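You operate a simulated robot arm through the tools that you are given. There is no shell and no other tool. Be economical: measure what you need, move in short steps, check, and stop when the job is done.

You run a simulated robot arm. Do the job below in one go: nothing can be reset, and whatever is moved stays where it is left.

Task
Test the yellow motor in the clamp and sort it by its speed.
Fine: clamp it, press test, hands off till the meter reads; open the clamp; 50 rpm or more on the green pad, less on the red pad.
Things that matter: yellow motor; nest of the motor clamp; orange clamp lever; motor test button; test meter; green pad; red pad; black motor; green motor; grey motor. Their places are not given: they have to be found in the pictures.

It is judged by the outcome, as a careful person would: the job done as asked, and still so three seconds after it is handed in. It fails if anything else is knocked over, pushed out of place, dropped, spilled or broken.

Robot
A 7-joint arm with a two-finger parallel gripper, fixed in place. Base frame: the origin is at the foot of the arm, x ahead of it, y to its left, z up; the work surface is at about z = 780. Lengths are in mm, angles in degrees, forces in N, time in s.
With the tool pointing down near the work surface it reaches from about 220 to 680 mm from the base axis. Its first joint turns from -66.0 to 66.0 degrees. Payload 2.4 kg.
The tool frame sits at the grasp point between the pads (the TCP): z along the fingers, y along the line on which they close. The tips reach 30 mm beyond it. The gripper opens to 94 mm. The fingers are 28 mm wide and 10 mm thick; the gripper's body (50 by 96 mm) begins 55 mm behind the TCP.
Orientation is that of the tool frame in the base frame, as a unit quaternion [x, y, z, w]. With the fingers straight down and closing along the base's y, the tool's x points along the base's -x, its y along +y and its z along -z.

Tools
- The arm moves only by the tool send_rows. Its argument "steps" is a list that holds one entry, the list of rows, each a list of 7 numbers: the closure in counts, from 0 (fully open) to 255 (shut), then the shift along the tool's x, y, z in mm, then the turn, a rotation vector about the tool's x, y, z in degrees. In form: [[[jaw, dx, dy, dz, rx, ry, rz], ...]]. A call has 1 to 10 rows; each row shifts and turns the commanded pose from where the row before left it, along the tool's axes as they then stand. Rows are played at 5 a second. More than 50 mm and 8.6 degrees between two rows, or a gripper value outside its range, and nothing of the call is played. Where a pose cannot be reached the arm comes as near as it can. A force on the tool above 40 N (or 10 N above the force at the start of the call, whichever is more), or a blocked arm, ends the call early, and 0.2 s more pass. The fingers move at their own pace (about 153 mm/s each) and stop on an object; they squeeze with about 28 N. The grip force told is the motor's: it shows also when the fingers shut on nothing. Time passes only in rows, and 0.2 s behind the last, so rows that do not move let the fingers close. It gives the time, the measured TCP pose, the force on the tool (base axes), the opening and the grip force at its end, in the units of the frame above (readings bear some noise).
- Cameras (640 x 400 px; columns grow to the right, rows downward): "scene" is fixed at [32.4, 468.5, 1442.6]; the picture's right is [-0.81, -0.59, 0.00], its down [-0.34, 0.48, -0.81] and it looks along [0.47, -0.66, -0.59] (base axes); focal length 354 px, centre (320, 200). "wrist" rides on the gripper at [-37, 0, -58] in the tool frame; the picture's right is [0.00, -1.00, 0.00], its down [0.97, 0.00, -0.24] and it looks along [0.24, 0.00, 0.97] (tool axes); focal length 218 px, centre (320, 200).
- grab_frame(camera): a new picture of that camera. It takes no simulated time.
- probe_pixels(camera, pixels): for up to 12 pixels [column, row] of the newest picture of that camera ("zoom" is the newest enlarged one), the place [x, y, z] in the base frame of the surface seen there, good to about 2 mm. It takes no simulated time.
- zoom(camera, box): a new picture of the part [left, top, right, bottom] of that camera's present view, enlarged. It takes no simulated time.
- sign_off(): hands the job in; it is judged then, once.

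Go step by step. Measure first, check grasps and placings, and put right what went wrong. The budget is 80 turns and 34 pictures, counting those below and the enlarged ones. Unless the task says otherwise, let go and move clear before handing in, and close with one line.

The tools are called after "Call:" as name(argument=value, ...) on one line, values as JSON. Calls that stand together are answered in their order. send_rows: Moves the arm, as the interface text tells. Its arguments: {"type":"object","properties":{"steps":{"type":"array"}},"required":["steps"]} The other tools are called the same way: grab_frame (camera) takes a picture; probe_pixels (camera, pixels) gives the place of the surface under pixels of a picture; zoom (camera, box) takes an enlarged picture of a part of a camera's view; sign_off () hands the job in.

At the start:

```text
t: 0.0
eef_pos: [423.6, 111.1, 1123.0]
orientation: [0.001, 1.0, 0.0, -0.001]
wrist_force: [-0.2, -0.2, 0.5]
finger_gap: 94.0
gripper_force: 0.1
```

scene: 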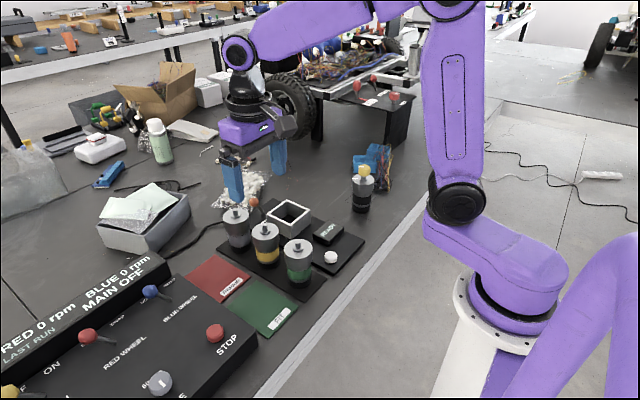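
wrist: 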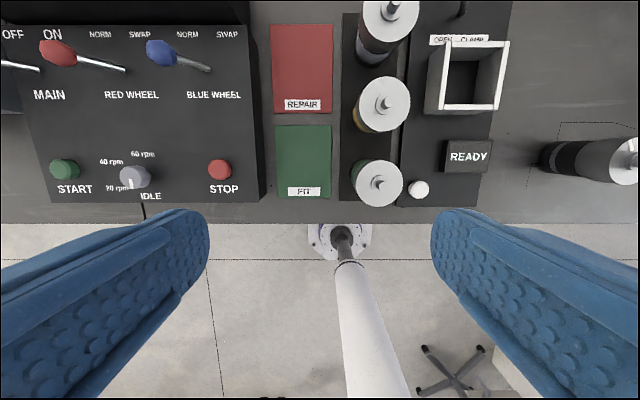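

The scene shows three motors in a rack (grey, yellow, green at about (237,228), (265,242), (298,262)), the clamp nest at (288,217), and a button at (330,257). I'll look closer and measure.

Call:
zoom(camera="scene", box=[200, 150, 400, 310])

Call:
zoom(camera="wrist", box=[260, 0, 540, 220])

Call:
probe_pixels(camera="wrist", pixels=[[380, 104], [388, 12], [378, 184], [419, 187], [468, 157], [466, 45], [466, 104], [303, 65], [303, 155], [462, 10], [490, 80], [350, 190]])

```text
2.50 times, centred on (300, 230) of scene
```

zoom: 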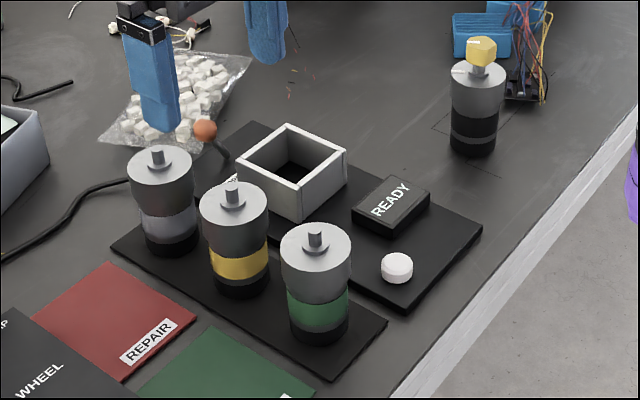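

```text
1.82 times, centred on (400, 110) of wrist
```

zoom: 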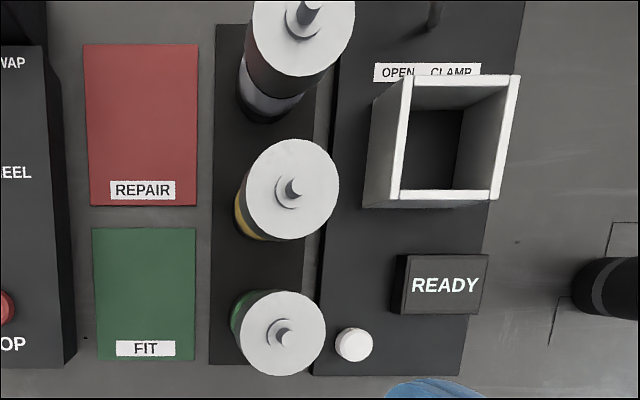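

```text
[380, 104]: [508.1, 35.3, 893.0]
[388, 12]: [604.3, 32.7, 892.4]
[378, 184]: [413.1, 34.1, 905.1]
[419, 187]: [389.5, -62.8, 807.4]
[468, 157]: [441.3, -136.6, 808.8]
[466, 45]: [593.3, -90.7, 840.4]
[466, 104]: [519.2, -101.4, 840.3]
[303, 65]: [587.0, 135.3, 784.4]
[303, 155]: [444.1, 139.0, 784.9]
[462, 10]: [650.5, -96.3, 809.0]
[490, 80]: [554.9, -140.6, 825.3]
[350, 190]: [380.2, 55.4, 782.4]
```

The motor tops sit near z 893–905 and the nest rim near z 840. I need the edges of the motor, nest, lever and button more precisely.

Call:
probe_pixels(camera="zoom", pixels=[[243, 190], [335, 190], [288, 144], [288, 236], [294, 188], [404, 140], [502, 140], [450, 79], [450, 194], [450, 150], [354, 342], [437, 12]])

Call:
zoom(camera="scene", box=[220, 180, 320, 260])

```text
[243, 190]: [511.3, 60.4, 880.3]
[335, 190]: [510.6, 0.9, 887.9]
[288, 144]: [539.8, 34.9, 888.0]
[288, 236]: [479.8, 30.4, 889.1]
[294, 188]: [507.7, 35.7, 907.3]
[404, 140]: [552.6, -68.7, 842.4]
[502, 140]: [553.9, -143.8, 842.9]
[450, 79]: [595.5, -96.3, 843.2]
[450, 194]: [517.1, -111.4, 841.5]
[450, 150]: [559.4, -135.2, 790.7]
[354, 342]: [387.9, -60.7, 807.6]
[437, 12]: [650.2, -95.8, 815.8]
```

```text
5.00 times, centred on (270, 220) of scene
```

zoom: 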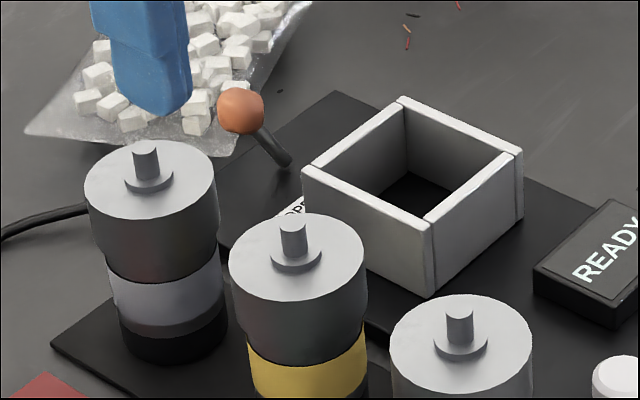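

Motor body is about 60 mm wide, centred near (510, 31), and the nest is centred near (556, -106). Now I'll measure the lever ball at zoom pixel (240,110), its stem, and the motor from this angle.

Call:
probe_pixels(camera="zoom", pixels=[[240, 110], [222, 110], [260, 110], [264, 143], [284, 162], [296, 338], [300, 385], [292, 225], [300, 300], [80, 345], [355, 340], [412, 190]])

Call:
send_rows(steps=[[[0, -40, 0, 0, 0, 0, 0], [0, -40, 0, 0, 0, 0, 0], [0, -7, -40, 0, 0, 0, 0], [0, 0, -40, 0, 0, 0, 0], [0, 0, 0, 0, 0, 0, 0]]])

Call:
grab_frame(camera="wrist")

```text
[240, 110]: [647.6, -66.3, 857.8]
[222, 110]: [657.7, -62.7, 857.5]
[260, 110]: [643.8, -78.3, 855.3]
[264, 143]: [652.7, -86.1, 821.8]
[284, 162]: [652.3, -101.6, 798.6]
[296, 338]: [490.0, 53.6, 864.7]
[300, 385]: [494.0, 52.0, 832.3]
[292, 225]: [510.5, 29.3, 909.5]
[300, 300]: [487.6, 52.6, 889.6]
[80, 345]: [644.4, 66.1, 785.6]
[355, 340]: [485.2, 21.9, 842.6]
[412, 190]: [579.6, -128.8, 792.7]
```

```text
t: 1.2
eef_pos: [510.0, 30.1, 1123.1]
orientation: [-0.001, 1.0, 0.0, 0.0]
wrist_force: [-0.3, 1.0, 0.0]
finger_gap: 94.0
gripper_force: 0.0
```

```text
28 pictures are left
```

wrist: 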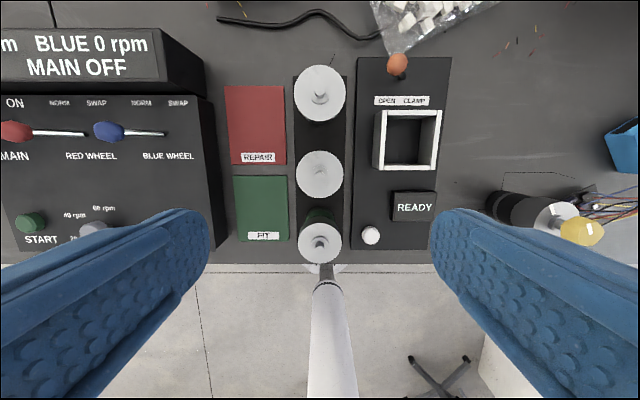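

The yellow motor is straight below the TCP (shaft at column 320). The lever ball is at about (652,-70,857), leaning to OPEN (+y), which is the loading state. I'll descend around the motor with open jaws.

Call:
send_rows(steps=[[[0, 0, 1, 45, 0, 0, 0], [0, 0, 0, 45, 0, 0, 0], [0, 0, 0, 45, 0, 0, 0], [0, 0, 0, 45, 0, 0, 0], [0, 0, 0, 35, 0, 0, 0], [0, 0, 0, 27, 0, 0, 0], [0, 0, 0, 0, 0, 0, 0]]])

Call:
grab_frame(camera="wrist")

```text
t: 2.8
eef_pos: [510.7, 33.7, 880.3]
orientation: [0.0, 1.0, -0.001, 0.001]
wrist_force: [0.0, -0.7, 0.0]
finger_gap: 94.0
gripper_force: 0.1
```

```text
27 pictures are left
```

wrist: 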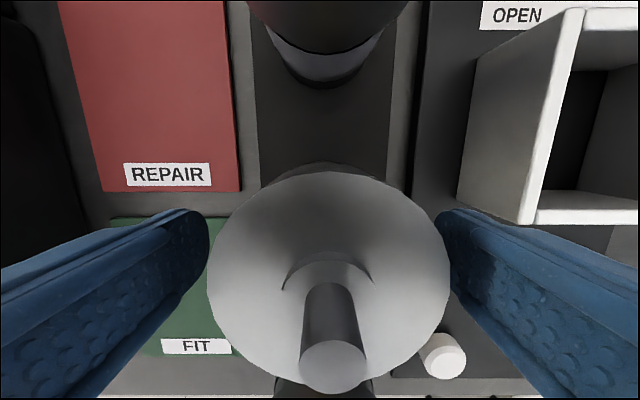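

The motor disc spans columns 207–450, so its centre is about 2 mm to -y of the TCP. I'll shift and close.

Call:
send_rows(steps=[[[0, 0, -2, 0, 0, 0, 0], [100, 0, 0, 0, 0, 0, 0], [255, 0, 0, 0, 0, 0, 0], [255, 0, 0, 0, 0, 0, 0], [255, 0, 0, 0, 0, 0, 0]]])

```text
t: 4.0
eef_pos: [510.6, 29.8, 881.0]
orientation: [0.0, 1.0, 0.0, 0.0]
wrist_force: [0.9, -0.5, -0.1]
finger_gap: 63.9
gripper_force: 28.2
```

Gripped at 63.9 mm with 28 N. I'll lift 100 mm and check the hold.

Call:
send_rows(steps=[[[255, 0, 0, -20, 0, 0, 0], [255, 0, 0, -40, 0, 0, 0], [255, 0, 0, -40, 0, 0, 0], [255, 0, -40, 0, 0, 0, 0], [255, -20, -40, 0, 0, 0, 0], [255, -25, -40, 0, 0, 0, 0], [255, 0, -16, 0, 0, 0, 0], [255, 0, 0, 0, 0, 0, 0]]])

Call:
grab_frame(camera="wrist")

Call:
grab_frame(camera="scene")

```text
t: 5.8
eef_pos: [553.8, -107.1, 981.9]
orientation: [0.0, 1.0, 0.0, -0.001]
wrist_force: [0.6, 0.0, -8.3]
finger_gap: 63.7
gripper_force: 27.6
```

```text
26 pictures are left
```

wrist: 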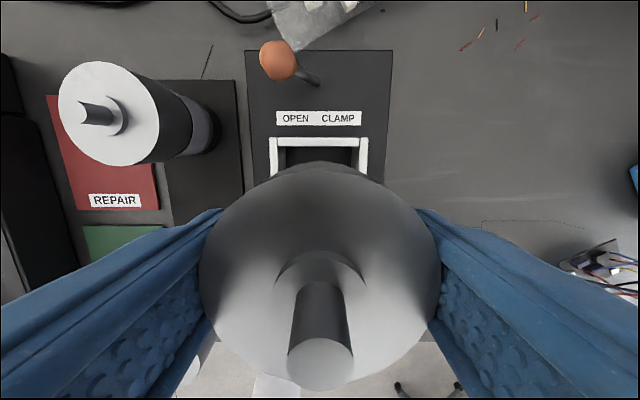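

```text
25 pictures are left
```

scene: 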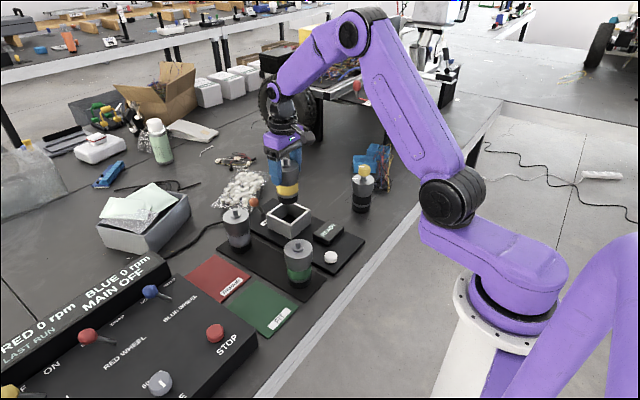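

The motor is held above the nest. I'll measure the nest rim more precisely, using wrist pixels around (270–368, 143) and a scene zoom.

Call:
probe_pixels(camera="wrist", pixels=[[272, 160], [364, 160], [282, 160], [356, 160], [320, 140], [320, 147], [266, 145], [370, 145], [278, 58], [310, 80], [278, 42], [278, 74]])

Call:
zoom(camera="scene", box=[250, 180, 330, 244])

```text
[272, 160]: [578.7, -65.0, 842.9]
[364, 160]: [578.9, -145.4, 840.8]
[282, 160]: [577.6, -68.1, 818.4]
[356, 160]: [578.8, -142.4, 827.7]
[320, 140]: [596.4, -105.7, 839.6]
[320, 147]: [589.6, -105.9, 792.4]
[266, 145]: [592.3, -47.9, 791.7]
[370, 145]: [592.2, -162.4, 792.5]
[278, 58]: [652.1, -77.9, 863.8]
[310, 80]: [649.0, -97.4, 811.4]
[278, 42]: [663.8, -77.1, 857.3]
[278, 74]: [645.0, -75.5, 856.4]
```

```text
6.25 times, centred on (290, 212) of scene
```

zoom: 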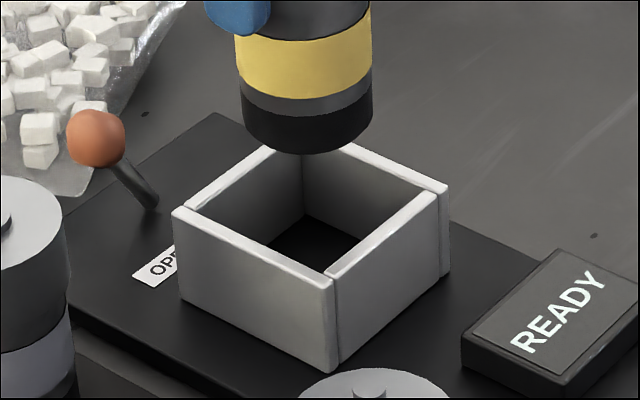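

Call:
probe_pixels(camera="zoom", pixels=[[385, 234], [395, 236], [372, 238], [255, 240], [390, 168], [240, 180], [305, 130], [265, 125], [350, 125], [255, 60], [355, 60]])

Call:
probe_pixels(camera="wrist", pixels=[[320, 165], [320, 200], [210, 260], [430, 260], [320, 365], [320, 388]])

```text
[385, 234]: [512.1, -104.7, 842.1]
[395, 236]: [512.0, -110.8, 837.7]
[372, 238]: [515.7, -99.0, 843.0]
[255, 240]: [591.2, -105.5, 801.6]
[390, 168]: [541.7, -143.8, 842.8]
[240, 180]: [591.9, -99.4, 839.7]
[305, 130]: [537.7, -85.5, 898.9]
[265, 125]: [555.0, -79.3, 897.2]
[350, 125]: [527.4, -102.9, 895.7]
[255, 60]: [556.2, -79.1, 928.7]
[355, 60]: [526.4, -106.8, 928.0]
```

```text
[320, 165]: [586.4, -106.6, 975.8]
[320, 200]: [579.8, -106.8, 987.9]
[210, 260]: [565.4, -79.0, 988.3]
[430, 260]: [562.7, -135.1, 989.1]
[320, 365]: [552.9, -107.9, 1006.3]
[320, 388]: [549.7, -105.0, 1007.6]
```

Nest inner centre is about (554.5, -105.2), and the motor is at about (554, -107). I'll shift +2 in y, then descend until just above the floor.

Call:
send_rows(steps=[[[255, -0.5, 2, 0, 0, 0, 0], [255, 0, 0, 25, 0, 0, 0], [255, 0, 0, 20, 0, 0, 0], [255, 0, 0, 10, 0, 0, 0], [255, 0, 0, 10, 0, 0, 0], [255, 0, 0, 10, 0, 0, 0], [255, 0, 0, 10, 0, 0, 0], [255, 0, 0, 5, 0, 0, 0]]])

Call:
zoom(camera="scene", box=[250, 160, 350, 240])

```text
t: 7.6
eef_pos: [556.8, -104.3, 889.6]
orientation: [0.0, 1.0, 0.0, 0.0]
wrist_force: [0.6, 0.3, -8.8]
finger_gap: 63.8
gripper_force: 28.0
```

```text
5.00 times, centred on (300, 200) of scene
```

zoom: 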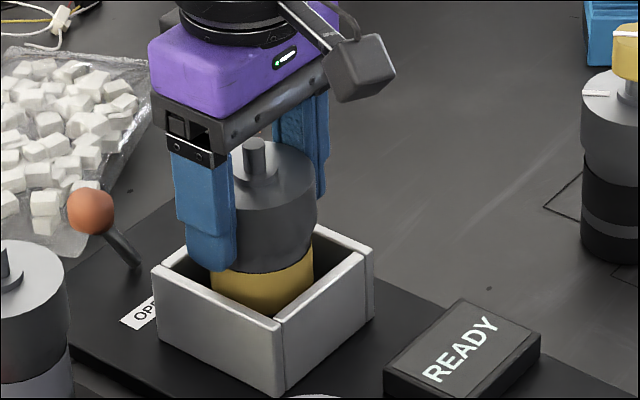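

The motor is inside the nest and still hangs free (force -8.8 N is just its weight). I'll lower in small steps until it touches.

Call:
send_rows(steps=[[[255, 0, 0, 2, 0, 0, 0], [255, 0, 0, 1, 0, 0, 0], [255, 0, 0, 0, 0, 0, 0]]])

```text
t: 8.4
eef_pos: [556.3, -103.1, 888.8]
orientation: [0.0, 1.0, 0.0, 0.0]
wrist_force: [-5.6, 1.4, 9.8]
finger_gap: 64.0
gripper_force: 28.0
```

The force went from -8.8 to +9.8 N, so the motor rests on the floor. I'll let go and retreat upward.

Call:
send_rows(steps=[[[180, 0, 0, 0, 0, 0, 0], [60, 0, 0, 0, 0, 0, 0], [0, 0, 0, 0, 0, 0, 0], [0, 0, 0, -30, 0, 0, 0], [0, 0, 0, -45, 0, 0, 0], [0, 0, 0, -45, 0, 0, 0], [0, 0, 0, 0, 0, 0, 0]]])

Call:
grab_frame(camera="wrist")

Call:
zoom(camera="scene", box=[230, 160, 350, 256])

```text
t: 10.0
eef_pos: [555.8, -105.4, 1008.0]
orientation: [-0.001, 1.0, 0.0, 0.001]
wrist_force: [0.5, -0.7, -0.2]
finger_gap: 94.0
gripper_force: 0.1
```

```text
22 pictures are left
```

wrist: 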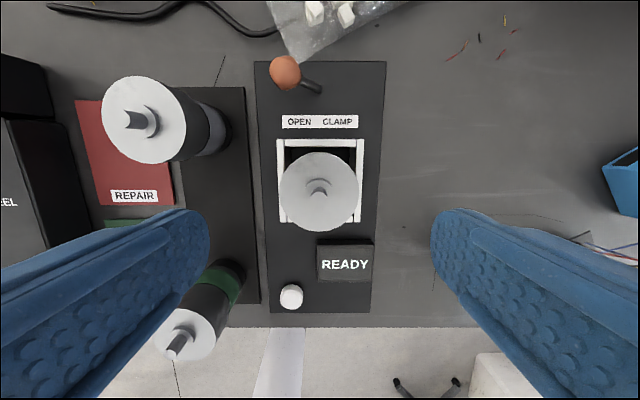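

```text
4.17 times, centred on (290, 208) of scene
```

zoom: 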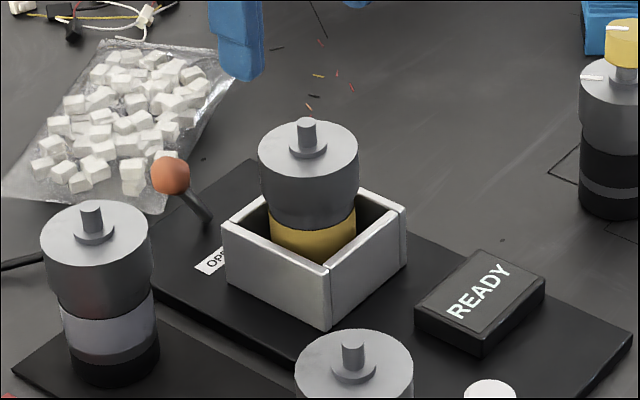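

The motor stands in the nest and the lever ball at (285,72) is at the OPEN side. I'll close the fingers and come down on the +y side of the ball at about (652, -36), and I'm also probing the motor's top.

Call:
probe_pixels(camera="wrist", pixels=[[300, 190], [340, 190], [320, 160], [320, 222], [285, 72], [272, 72], [298, 72], [291, 296], [291, 290]])

Call:
send_rows(steps=[[[255, -32, 23, 0, 0, 0, 0], [255, -32, 23, 0, 0, 0, 0], [255, -32, 23, 0, 0, 0, 0], [255, 0, 0, 0, 0, 0, 0]]])

Call:
grab_frame(camera="wrist")

```text
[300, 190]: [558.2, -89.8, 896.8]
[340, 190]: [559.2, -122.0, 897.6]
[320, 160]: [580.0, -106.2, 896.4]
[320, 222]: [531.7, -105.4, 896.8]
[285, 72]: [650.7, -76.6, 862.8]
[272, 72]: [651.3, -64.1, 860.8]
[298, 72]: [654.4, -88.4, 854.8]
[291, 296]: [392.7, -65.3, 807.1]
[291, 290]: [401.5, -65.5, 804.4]
```

```text
t: 11.0
eef_pos: [651.5, -34.8, 1008.3]
orientation: [0.0, 1.0, 0.0, 0.001]
wrist_force: [1.0, -0.5, 0.5]
finger_gap: 0.0
gripper_force: 28.0
```

```text
20 pictures are left
```

wrist: 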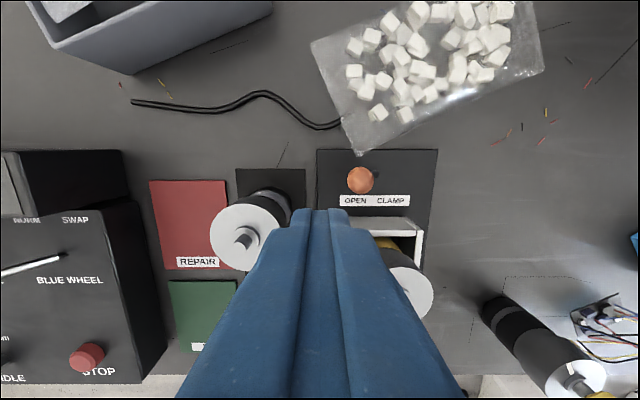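

The motor sits upright (top at z 897) and the ball edge is at y -63, clear of my fingers. I'll descend to TCP z 870, then push -y gently.

Call:
send_rows(steps=[[[255, 0, 0, 45, 0, 0, 0], [255, 0, 0, 45, 0, 0, 0], [255, 0, 0, 30, 0, 0, 0], [255, 0, 0, 18, 0, 0, 0], [255, 0, 0, 0, 0, 0, 0]]])

Call:
zoom(camera="scene", box=[210, 140, 330, 236])

```text
t: 12.2
eef_pos: [651.1, -35.6, 868.5]
orientation: [0.0, 1.0, 0.0, 0.0]
wrist_force: [0.2, 0.0, 0.1]
finger_gap: 0.2
gripper_force: 27.8
```

```text
4.17 times, centred on (270, 188) of scene
```

zoom: 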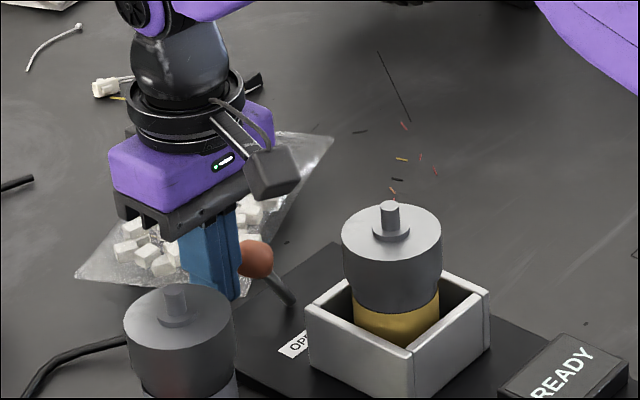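

The fingertips are beside the ball. A black box on the hand at zoom (270,175) could pass near the motor, so I'll measure it first.

Call:
probe_pixels(camera="zoom", pixels=[[265, 180], [290, 185], [265, 197], [252, 180], [390, 205], [258, 258], [230, 300]])

```text
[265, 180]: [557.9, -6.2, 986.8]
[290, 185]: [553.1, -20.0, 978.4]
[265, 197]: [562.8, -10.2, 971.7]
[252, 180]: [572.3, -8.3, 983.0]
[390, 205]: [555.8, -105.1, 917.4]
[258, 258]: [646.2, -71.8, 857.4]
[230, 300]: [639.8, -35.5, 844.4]
```

The box is at z above 970, clear of the motor's shaft (917). Pushing -y.

Call:
send_rows(steps=[[[255, 0, -10, 0, 0, 0, 0], [255, 0, -8, 0, 0, 0, 0], [255, 0, -8, 0, 0, 0, 0], [255, 0, -8, 0, 0, 0, 0], [255, 0, -8, 0, 0, 0, 0], [255, 0, -8, 0, 0, 0, 0], [255, 0, -8, 0, 0, 0, 0], [255, 0, -8, 0, 0, 0, 0], [255, 0, -8, 0, 0, 0, 0]]])

Call:
zoom(camera="scene", box=[210, 140, 330, 236])

```text
t: 14.2
eef_pos: [651.7, -108.6, 869.4]
orientation: [-0.001, 1.0, 0.0, 0.0]
wrist_force: [0.0, 1.1, 0.1]
finger_gap: 0.2
gripper_force: 28.2
```

```text
4.17 times, centred on (270, 188) of scene
```

zoom: 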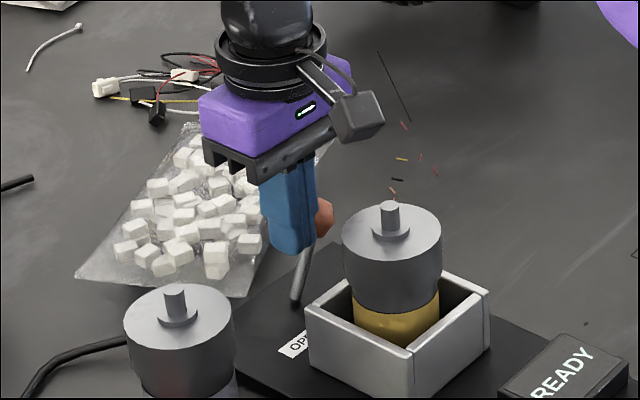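

The lever has swung past upright and the force is low (1 N). I'll push on in small steps.

Call:
send_rows(steps=[[[255, 0, -4, 0, 0, 0, 0], [255, 0, -4, 0, 0, 0, 0], [255, 0, -3, 0, 0, 0, 0], [255, 0, -2, 0, 0, 0, 0], [255, 0, 0, 0, 0, 0, 0]]])

Call:
zoom(camera="scene", box=[230, 140, 370, 252])

```text
t: 15.4
eef_pos: [652.1, -111.4, 871.1]
orientation: [-0.006, 1.0, 0.003, 0.0]
wrist_force: [-11.3, 33.1, 6.3]
finger_gap: 0.1
gripper_force: 27.7
```

```text
3.57 times, centred on (300, 196) of scene
```

zoom: 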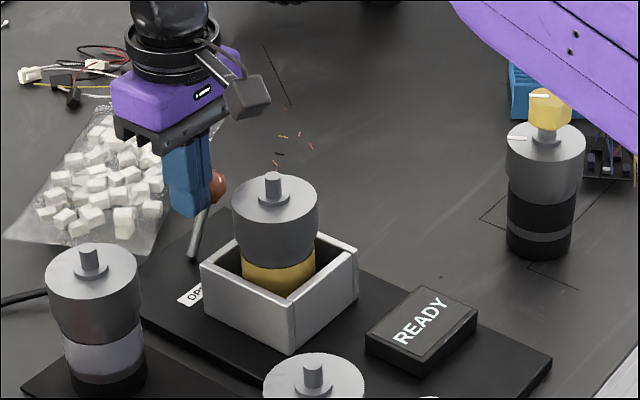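

Force rose to 33 N at y -111, so the lever is at its stop. I'll back off, lift, and look.

Call:
send_rows(steps=[[[255, 0, 15, 0, 0, 0, 0], [255, 0, 15, 0, 0, 0, 0], [255, 0, 10, -20, 0, 0, 0], [255, 0, 0, -45, 0, 0, 0], [255, 0, 0, -45, 0, 0, 0], [255, 0, 0, -30, 0, 0, 0], [255, 0, 0, 0, 0, 0, 0]]])

Call:
zoom(camera="scene", box=[230, 160, 370, 272])

```text
t: 17.0
eef_pos: [651.6, -82.3, 1009.5]
orientation: [0.0, 1.0, -0.001, 0.0]
wrist_force: [-0.8, -0.1, 0.5]
finger_gap: 0.2
gripper_force: 28.1
```

```text
3.57 times, centred on (300, 216) of scene
```

zoom: 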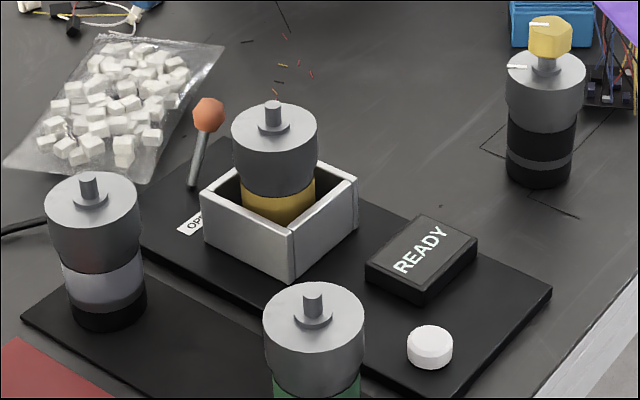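

The lever now leans to the CLAMP side. I'll go over the white test button at about (391,-64), keeping the fingers closed.

Call:
send_rows(steps=[[[255, 43, 3, 0, 0, 0, 0], [255, 43, 3, 0, 0, 0, 0], [255, 43, 3, 0, 0, 0, 0], [255, 43, 3, 0, 0, 0, 0], [255, 43, 3, 0, 0, 0, 0], [255, 44, 2, 0, 0, 0, 0], [255, 0, 0, 40, 0, 0, 0], [255, 0, 0, 40, 0, 0, 0], [255, 0, 0, 0, 0, 0, 0]]])

Call:
zoom(camera="scene", box=[260, 180, 380, 276])

```text
t: 19.0
eef_pos: [392.5, -66.0, 929.8]
orientation: [0.0, 1.0, -0.001, 0.0]
wrist_force: [0.0, 0.4, -0.3]
finger_gap: 0.2
gripper_force: 27.4
```

```text
4.17 times, centred on (320, 228) of scene
```

zoom: 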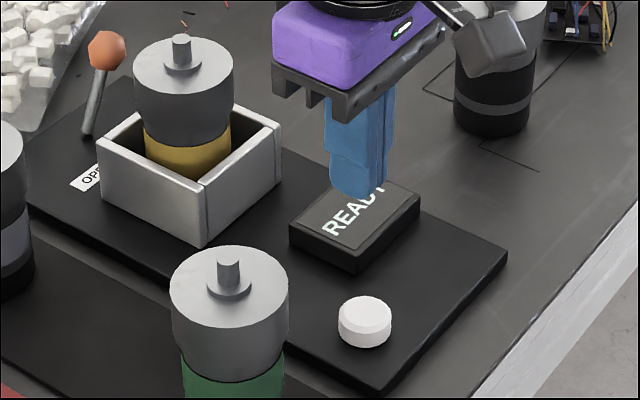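

The fingers are above the button. The black box appears near the black motor at (490,60), so I'll check clearance before going lower.

Call:
probe_pixels(camera="zoom", pixels=[[490, 60], [490, 90], [540, 20], [365, 310], [342, 322], [390, 325], [355, 190]])

```text
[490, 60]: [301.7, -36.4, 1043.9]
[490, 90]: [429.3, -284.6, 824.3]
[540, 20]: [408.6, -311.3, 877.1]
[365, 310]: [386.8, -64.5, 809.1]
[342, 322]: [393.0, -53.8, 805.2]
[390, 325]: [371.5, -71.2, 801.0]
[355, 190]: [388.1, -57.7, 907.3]
```

All clear. The button centre is about (387,-65). I'll shift slightly and descend to just above it.

Call:
send_rows(steps=[[[255, 4, 1, 40, 0, 0, 0], [255, 0, 0, 30, 0, 0, 0], [255, 0, 0, 15, 0, 0, 0], [255, 0, 0, 3, 0, 0, 0], [255, 0, 0, 0, 0, 0, 0]]])

Call:
zoom(camera="scene", box=[260, 180, 380, 276])

```text
t: 20.2
eef_pos: [388.2, -64.8, 842.1]
orientation: [0.0, 1.0, 0.0, 0.0]
wrist_force: [-0.6, -0.2, -0.4]
finger_gap: 0.0
gripper_force: 27.6
```

```text
4.17 times, centred on (320, 228) of scene
```

zoom: 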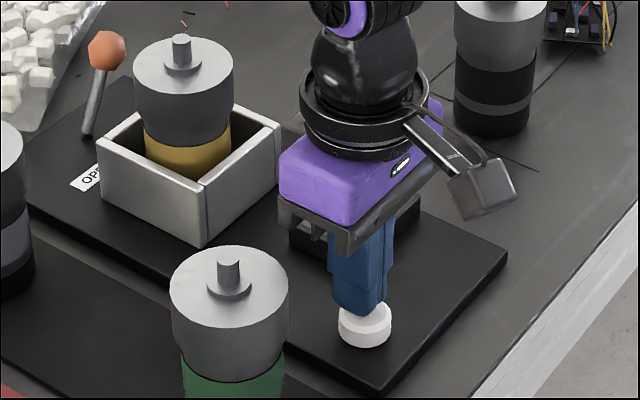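

Fingertips are right over the button. I'll press in small steps, then retreat.

Call:
send_rows(steps=[[[255, 0, 0, 3, 0, 0, 0], [255, 0, 0, 2, 0, 0, 0], [255, 0, 0, 2, 0, 0, 0], [255, 0, 0, 2, 0, 0, 0], [255, 0, 0, 0, 0, 0, 0]]])

```text
t: 21.4
eef_pos: [388.8, -63.4, 833.8]
orientation: [0.0, 1.0, 0.0, 0.0]
wrist_force: [-2.5, 1.1, 6.0]
finger_gap: 0.0
gripper_force: 28.0
```

Contact at 6 N with about 4 mm of travel. I'll press a little more, then lift off straight away.

Call:
send_rows(steps=[[[255, 0, 0, 2, 0, 0, 0], [255, 0, 0, 1, 0, 0, 0], [255, 0, 0, 0, 0, 0, 0]]])

Call:
send_rows(steps=[[[255, 0, 0, -20, 0, 0, 0], [255, 0, 0, -40, 0, 0, 0], [255, 0, 0, -45, 0, 0, 0], [255, 0, 0, -45, 0, 0, 0], [255, 40, 0, 0, 0, 0, 0], [255, 0, 0, 0, 0, 0, 0]]])

Call:
zoom(camera="scene", box=[240, 170, 380, 282])

```text
t: 22.2
eef_pos: [389.0, -64.1, 830.0]
orientation: [0.0, 1.0, 0.0, 0.0]
wrist_force: [-3.0, 1.4, 20.5]
finger_gap: 0.2
gripper_force: 28.1
```

```text
t: 23.6
eef_pos: [348.0, -64.7, 980.2]
orientation: [0.001, 1.0, 0.0, 0.0]
wrist_force: [1.1, -0.2, 0.4]
finger_gap: 0.2
gripper_force: 28.0
```

```text
3.57 times, centred on (310, 226) of scene
```

zoom: 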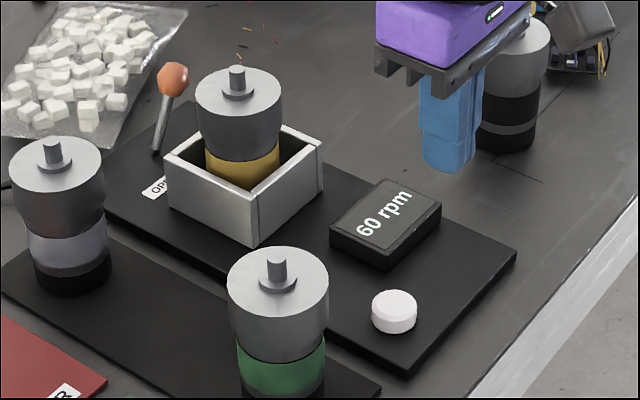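

The meter shows 60 rpm. I'll wait a moment hands-off to confirm it has settled, moving nothing.

Call:
send_rows(steps=[[[255, 0, 0, 0, 0, 0, 0], [255, 0, 0, 0, 0, 0, 0], [255, 0, 0, 0, 0, 0, 0], [255, 0, 0, 0, 0, 0, 0], [255, 0, 0, 0, 0, 0, 0], [255, 0, 0, 0, 0, 0, 0], [255, 0, 0, 0, 0, 0, 0], [255, 0, 0, 0, 0, 0, 0], [255, 0, 0, 0, 0, 0, 0], [255, 0, 0, 0, 0, 0, 0]]])

Call:
zoom(camera="scene", box=[220, 160, 380, 288])

Call:
probe_pixels(camera="zoom", pixels=[[221, 89], [210, 125]])

```text
t: 25.8
eef_pos: [347.8, -64.1, 978.9]
orientation: [-0.001, 1.0, 0.0, -0.001]
wrist_force: [-0.4, 0.7, 0.0]
finger_gap: 0.2
gripper_force: 27.7
```

```text
3.12 times, centred on (300, 224) of scene
```

zoom: 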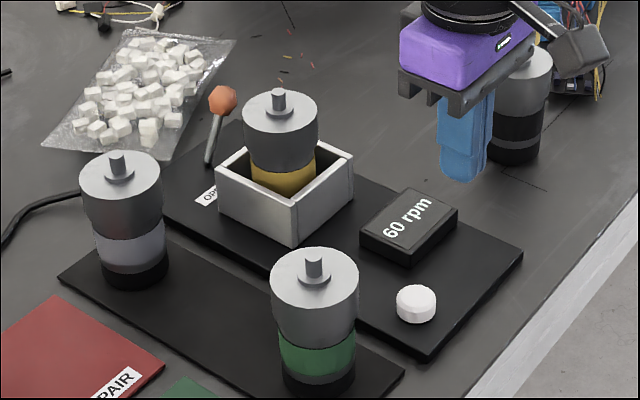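

```text
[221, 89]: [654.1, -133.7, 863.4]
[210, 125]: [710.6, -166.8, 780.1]
```

The reading holds at 60 rpm, so the motor goes on the green pad. The lever ball is now at about (653,-136,860). I'll come to its -y side at about (646,-172) to push it back to OPEN.

Call:
send_rows(steps=[[[255, 0, 0, -30, 0, 0, 0], [255, -42.5, -15.4, 0, 0, 0, 0], [255, -42.5, -15.4, 0, 0, 0, 0], [255, -42.5, -15.4, 0, 0, 0, 0], [255, -42.5, -15.4, 0, 0, 0, 0], [255, -42.5, -15.4, 0, 0, 0, 0], [255, -42.5, -15.4, 0, 0, 0, 0], [255, -42.5, -15.4, 0, 0, 0, 0], [255, 0, 0, 0, 0, 0, 0]]])

Call:
grab_frame(camera="wrist")

```text
t: 27.8
eef_pos: [646.0, -171.8, 1010.4]
orientation: [0.0, 1.0, 0.0, -0.001]
wrist_force: [0.8, -0.4, 0.1]
finger_gap: 0.2
gripper_force: 28.1
```

```text
11 pictures are left
```

wrist: 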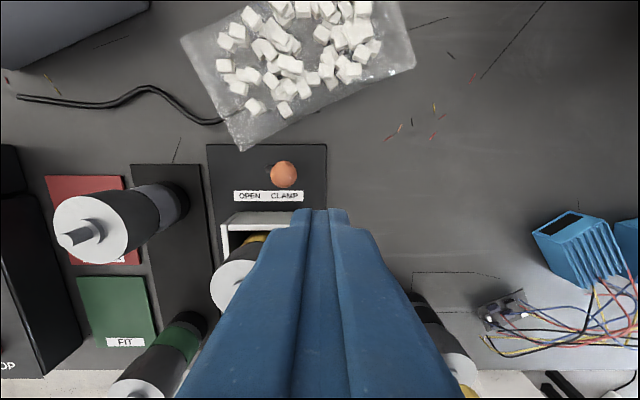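

The ball at (284,174) is about 34 mm to +y of me, which gives room. Descending to z 870.

Call:
send_rows(steps=[[[255, 0, 0, 45, 0, 0, 0], [255, 0, 0, 45, 0, 0, 0], [255, 0, 0, 30, 0, 0, 0], [255, 0, 0, 20, 0, 0, 0], [255, 0, 0, 0, 0, 0, 0]]])

Call:
send_rows(steps=[[[255, 0, 10, 0, 0, 0, 0], [255, 0, 8, 0, 0, 0, 0], [255, 0, 8, 0, 0, 0, 0], [255, 0, 8, 0, 0, 0, 0], [255, 0, 8, 0, 0, 0, 0], [255, 0, 8, 0, 0, 0, 0], [255, 0, 8, 0, 0, 0, 0], [255, 0, 8, 0, 0, 0, 0], [255, 0, 4, 0, 0, 0, 0]]])

```text
t: 29.0
eef_pos: [646.3, -171.8, 869.8]
orientation: [0.0, 1.0, 0.0, 0.0]
wrist_force: [0.5, 0.7, -1.0]
finger_gap: 0.0
gripper_force: 28.3
```

```text
t: 31.0
eef_pos: [645.8, -101.6, 871.8]
orientation: [0.0, 1.0, 0.0, 0.0]
wrist_force: [0.8, -0.4, -0.3]
finger_gap: 0.0
gripper_force: 27.7
```

Call:
send_rows(steps=[[[255, 0, 3, 0, 0, 0, 0], [255, 0, 3, 0, 0, 0, 0], [255, 0, 3, 0, 0, 0, 0], [255, 0, 0, 0, 0, 0, 0]]])

```text
t: 32.0
eef_pos: [645.7, -99.6, 871.5]
orientation: [0.002, 1.0, -0.001, 0.001]
wrist_force: [1.7, -23.9, 0.6]
finger_gap: 0.0
gripper_force: 28.8
```

The force rose to 24 N at y -99.6, which matches the open stop. I'll back off, lift, and check.

Call:
send_rows(steps=[[[255, 0, -15, 0, 0, 0, 0], [255, 0, -15, -10, 0, 0, 0], [255, 0, 0, -40, 0, 0, 0], [255, 0, 0, -45, 0, 0, 0], [255, 0, 0, -45, 0, 0, 0], [0, 40, 10, 0, 0, 0, 0], [0, 40, 5, 0, 0, 0, 0], [0, 10, 0, 0, 0, 0, 0], [0, 0, 0, 0, 0, 0, 0]]])

Call:
grab_frame(camera="wrist")

```text
t: 34.0
eef_pos: [555.6, -107.6, 1011.2]
orientation: [0.0, 1.0, 0.0, 0.0]
wrist_force: [0.1, 0.2, 0.3]
finger_gap: 94.0
gripper_force: 0.0
```

```text
10 pictures are left
```

wrist: 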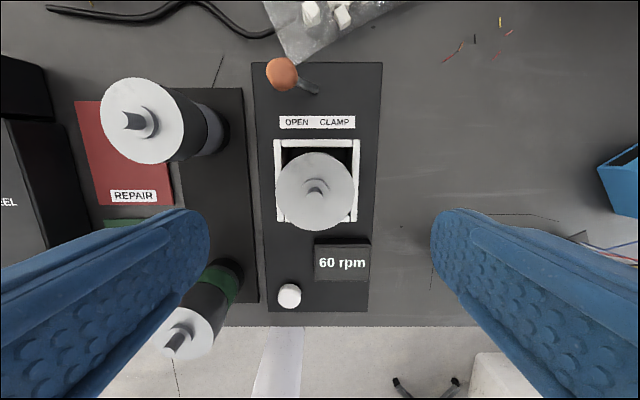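

Lever is back at OPEN (ball at (282,73)) and the meter reads 60 rpm. I'll descend on the motor and grip it at the same height as before.

Call:
send_rows(steps=[[[0, 0, 2, 45, 0, 0, 0], [0, 0, 0, 45, 0, 0, 0], [0, 0, 0, 25, 0, 0, 0], [0, 0, 0, 7, 0, 0, 0], [0, 0, 0, 0, 0, 0, 0], [100, 0, 0, 0, 0, 0, 0], [255, 0, 0, 0, 0, 0, 0], [255, 0, 0, 0, 0, 0, 0], [255, 0, 0, 0, 0, 0, 0]]])

```text
t: 36.0
eef_pos: [554.3, -106.1, 887.4]
orientation: [0.001, 1.0, 0.0, 0.0]
wrist_force: [0.3, 1.5, 1.0]
finger_gap: 63.7
gripper_force: 28.2
```

Gripped at 63.7 mm. I'll lift 150 mm so it clears the other motors, then travel toward the green pad at about (444,139).

Call:
send_rows(steps=[[[255, 0, 0, -20, 0, 0, 0], [255, 0, 0, -40, 0, 0, 0], [255, 0, 0, -45, 0, 0, 0], [255, 0, 0, -45, 0, 0, 0], [255, 0, 0, 0, 0, 0, 0]]])

Call:
send_rows(steps=[[[255, 18, 41, 0, 0, 0, 0], [255, 18, 41, 0, 0, 0, 0], [255, 18, 41, 0, 0, 0, 0], [255, 18, 41, 0, 0, 0, 0], [255, 18, 41, 0, 0, 0, 0], [255, 18, 40, 0, 0, 0, 0], [255, 0, 0, 0, 0, 0, 0]]])

Call:
grab_frame(camera="scene")

Call:
grab_frame(camera="wrist")

```text
t: 37.2
eef_pos: [554.3, -106.2, 1037.7]
orientation: [0.0, 1.0, 0.001, 0.0]
wrist_force: [0.3, -0.8, -8.0]
finger_gap: 63.6
gripper_force: 27.9
```

```text
t: 38.8
eef_pos: [447.5, 138.5, 1037.1]
orientation: [0.001, 1.0, 0.0, 0.0]
wrist_force: [0.5, -0.6, -8.7]
finger_gap: 64.0
gripper_force: 27.6
```

```text
9 pictures are left
```

scene: 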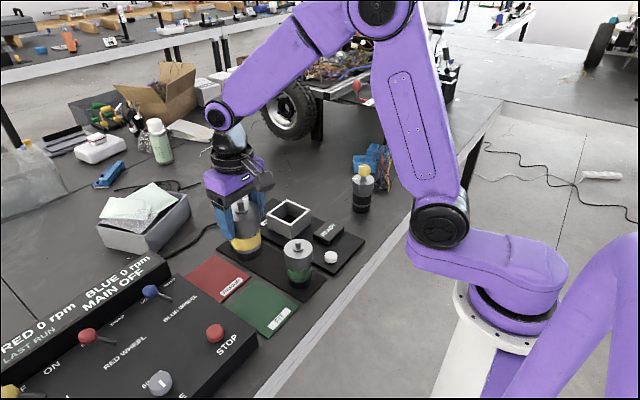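

```text
8 pictures are left
```

wrist: 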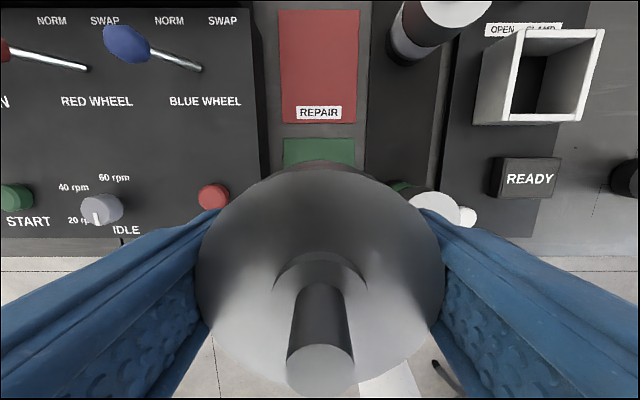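

Measure the pad's corners, the control box's edge and height, and the green motor's place before lowering.

Call:
probe_pixels(camera="scene", pixels=[[248, 280], [298, 308], [271, 335], [227, 304], [265, 307], [215, 332], [240, 340], [298, 245], [215, 325]])

Call:
probe_pixels(camera="wrist", pixels=[[286, 140], [352, 140], [320, 140], [255, 140], [213, 190], [240, 190], [430, 205], [180, 50]])

```text
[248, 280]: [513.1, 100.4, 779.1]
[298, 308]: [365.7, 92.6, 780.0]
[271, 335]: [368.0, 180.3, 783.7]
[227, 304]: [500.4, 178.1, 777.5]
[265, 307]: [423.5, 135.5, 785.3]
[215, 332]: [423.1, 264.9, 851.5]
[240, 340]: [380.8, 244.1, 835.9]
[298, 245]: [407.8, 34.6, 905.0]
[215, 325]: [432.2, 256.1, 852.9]
```

```text
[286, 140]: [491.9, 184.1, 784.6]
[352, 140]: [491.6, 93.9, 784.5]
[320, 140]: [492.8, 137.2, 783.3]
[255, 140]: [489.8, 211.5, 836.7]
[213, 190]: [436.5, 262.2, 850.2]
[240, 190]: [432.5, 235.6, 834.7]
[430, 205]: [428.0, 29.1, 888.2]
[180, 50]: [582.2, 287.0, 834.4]
```

The pad spans about y 96–182 and x 375–500, centre about (438,138). The control box starts at y ≈ 205 and is 836 high, so it is clear of my fingers. Lowering to just above the pad.

Call:
send_rows(steps=[[[255, 7, 0, 0, 0, 0, 0], [255, 0, 0, 40, 0, 0, 0], [255, 0, 0, 40, 0, 0, 0], [255, 0, 0, 35, 0, 0, 0], [255, 0, 0, 20, 0, 0, 0], [255, 0, 0, 12, 0, 0, 0], [255, 0, 0, 4, 0, 0, 0], [255, 0, 0, 0, 0, 0, 0]]])

Call:
zoom(camera="scene", box=[180, 200, 340, 328])

```text
t: 40.6
eef_pos: [441.6, 138.9, 888.1]
orientation: [-0.001, 1.0, 0.0, 0.0]
wrist_force: [0.3, 0.2, -9.0]
finger_gap: 63.7
gripper_force: 28.2
```

```text
3.12 times, centred on (260, 264) of scene
```

zoom: 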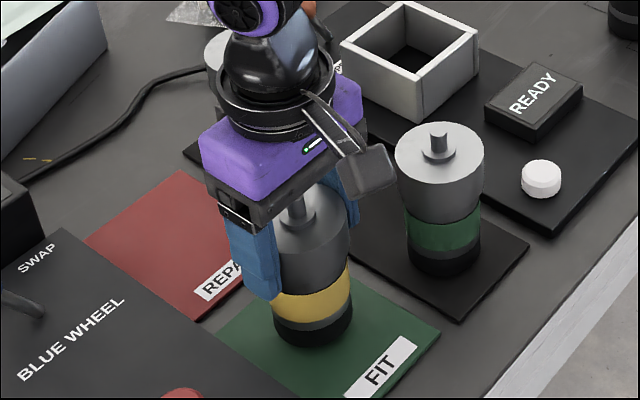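

It hangs just above the middle of the green pad. Lowering in small steps until contact.

Call:
send_rows(steps=[[[255, 0, 0, 2, 0, 0, 0], [255, 0, 0, 2, 0, 0, 0], [255, 0, 0, 1, 0, 0, 0], [255, 0, 0, 0, 0, 0, 0]]])

```text
t: 41.6
eef_pos: [440.9, 137.0, 881.7]
orientation: [0.001, 1.0, -0.001, -0.001]
wrist_force: [0.8, 0.5, -9.6]
finger_gap: 64.0
gripper_force: 27.6
```

Call:
send_rows(steps=[[[255, 0, 0, 1, 0, 0, 0], [255, 0, 0, 1, 0, 0, 0], [255, 0, 0, 0, 0, 0, 0]]])

```text
t: 42.4
eef_pos: [441.6, 137.7, 879.9]
orientation: [-0.001, 1.0, 0.0, 0.0]
wrist_force: [0.4, -0.7, -8.4]
finger_gap: 63.6
gripper_force: 27.9
```

Still only carrying the weight (-8.4 N), so a little further.

Call:
send_rows(steps=[[[255, 0, 0, 1, 0, 0, 0], [255, 0, 0, 1, 0, 0, 0], [255, 0, 0, 0, 0, 0, 0]]])

```text
t: 43.2
eef_pos: [441.3, 138.0, 879.5]
orientation: [-0.001, 1.0, 0.0, 0.001]
wrist_force: [-5.4, -2.1, 22.3]
finger_gap: 64.0
gripper_force: 28.1
```

It now rests on the pad (+22 N). I'll ease up 1 mm, release, and retreat straight up.

Call:
send_rows(steps=[[[255, 0, 0, -1, 0, 0, 0], [180, 0, 0, 0, 0, 0, 0], [60, 0, 0, 0, 0, 0, 0], [0, 0, 0, 0, 0, 0, 0], [0, 0, 0, -30, 0, 0, 0], [0, 0, 0, -45, 0, 0, 0], [0, 0, 0, -45, 0, 0, 0], [0, 0, 0, -40, 0, 0, 0], [0, 0, 0, 0, 0, 0, 0]]])

Call:
grab_frame(camera="scene")

Call:
grab_frame(camera="wrist")

```text
t: 45.2
eef_pos: [440.1, 138.4, 1038.7]
orientation: [0.0, 1.0, 0.0, -0.001]
wrist_force: [0.4, 0.5, 0.4]
finger_gap: 94.1
gripper_force: 0.1
```

```text
6 pictures are left
```

scene: 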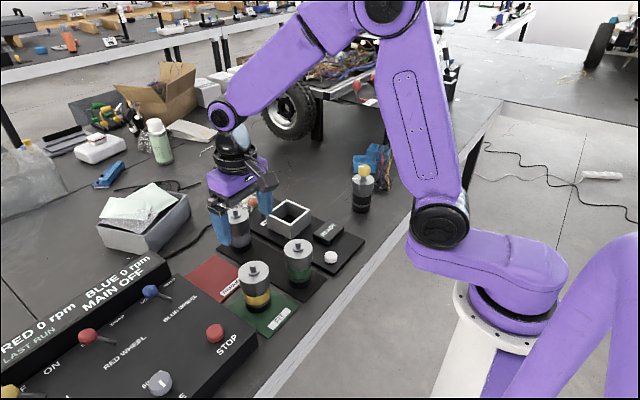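

```text
5 pictures are left
```

wrist: 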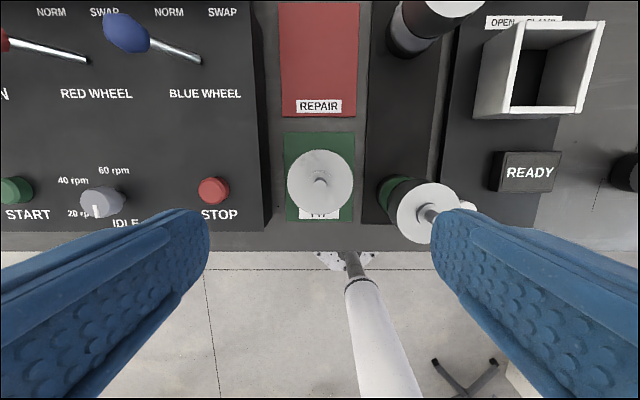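

The yellow motor stands upright on the green pad (wrist pixel (320,182)). The other motors are in place, the lever is open, and the gripper is clear, so I'm handing in.

Call:
sign_off()

```text
The job is handed in.
```

The yellow motor tested at 60 rpm, so I placed it on the green pad, with the clamp open again and the other motors untouched.
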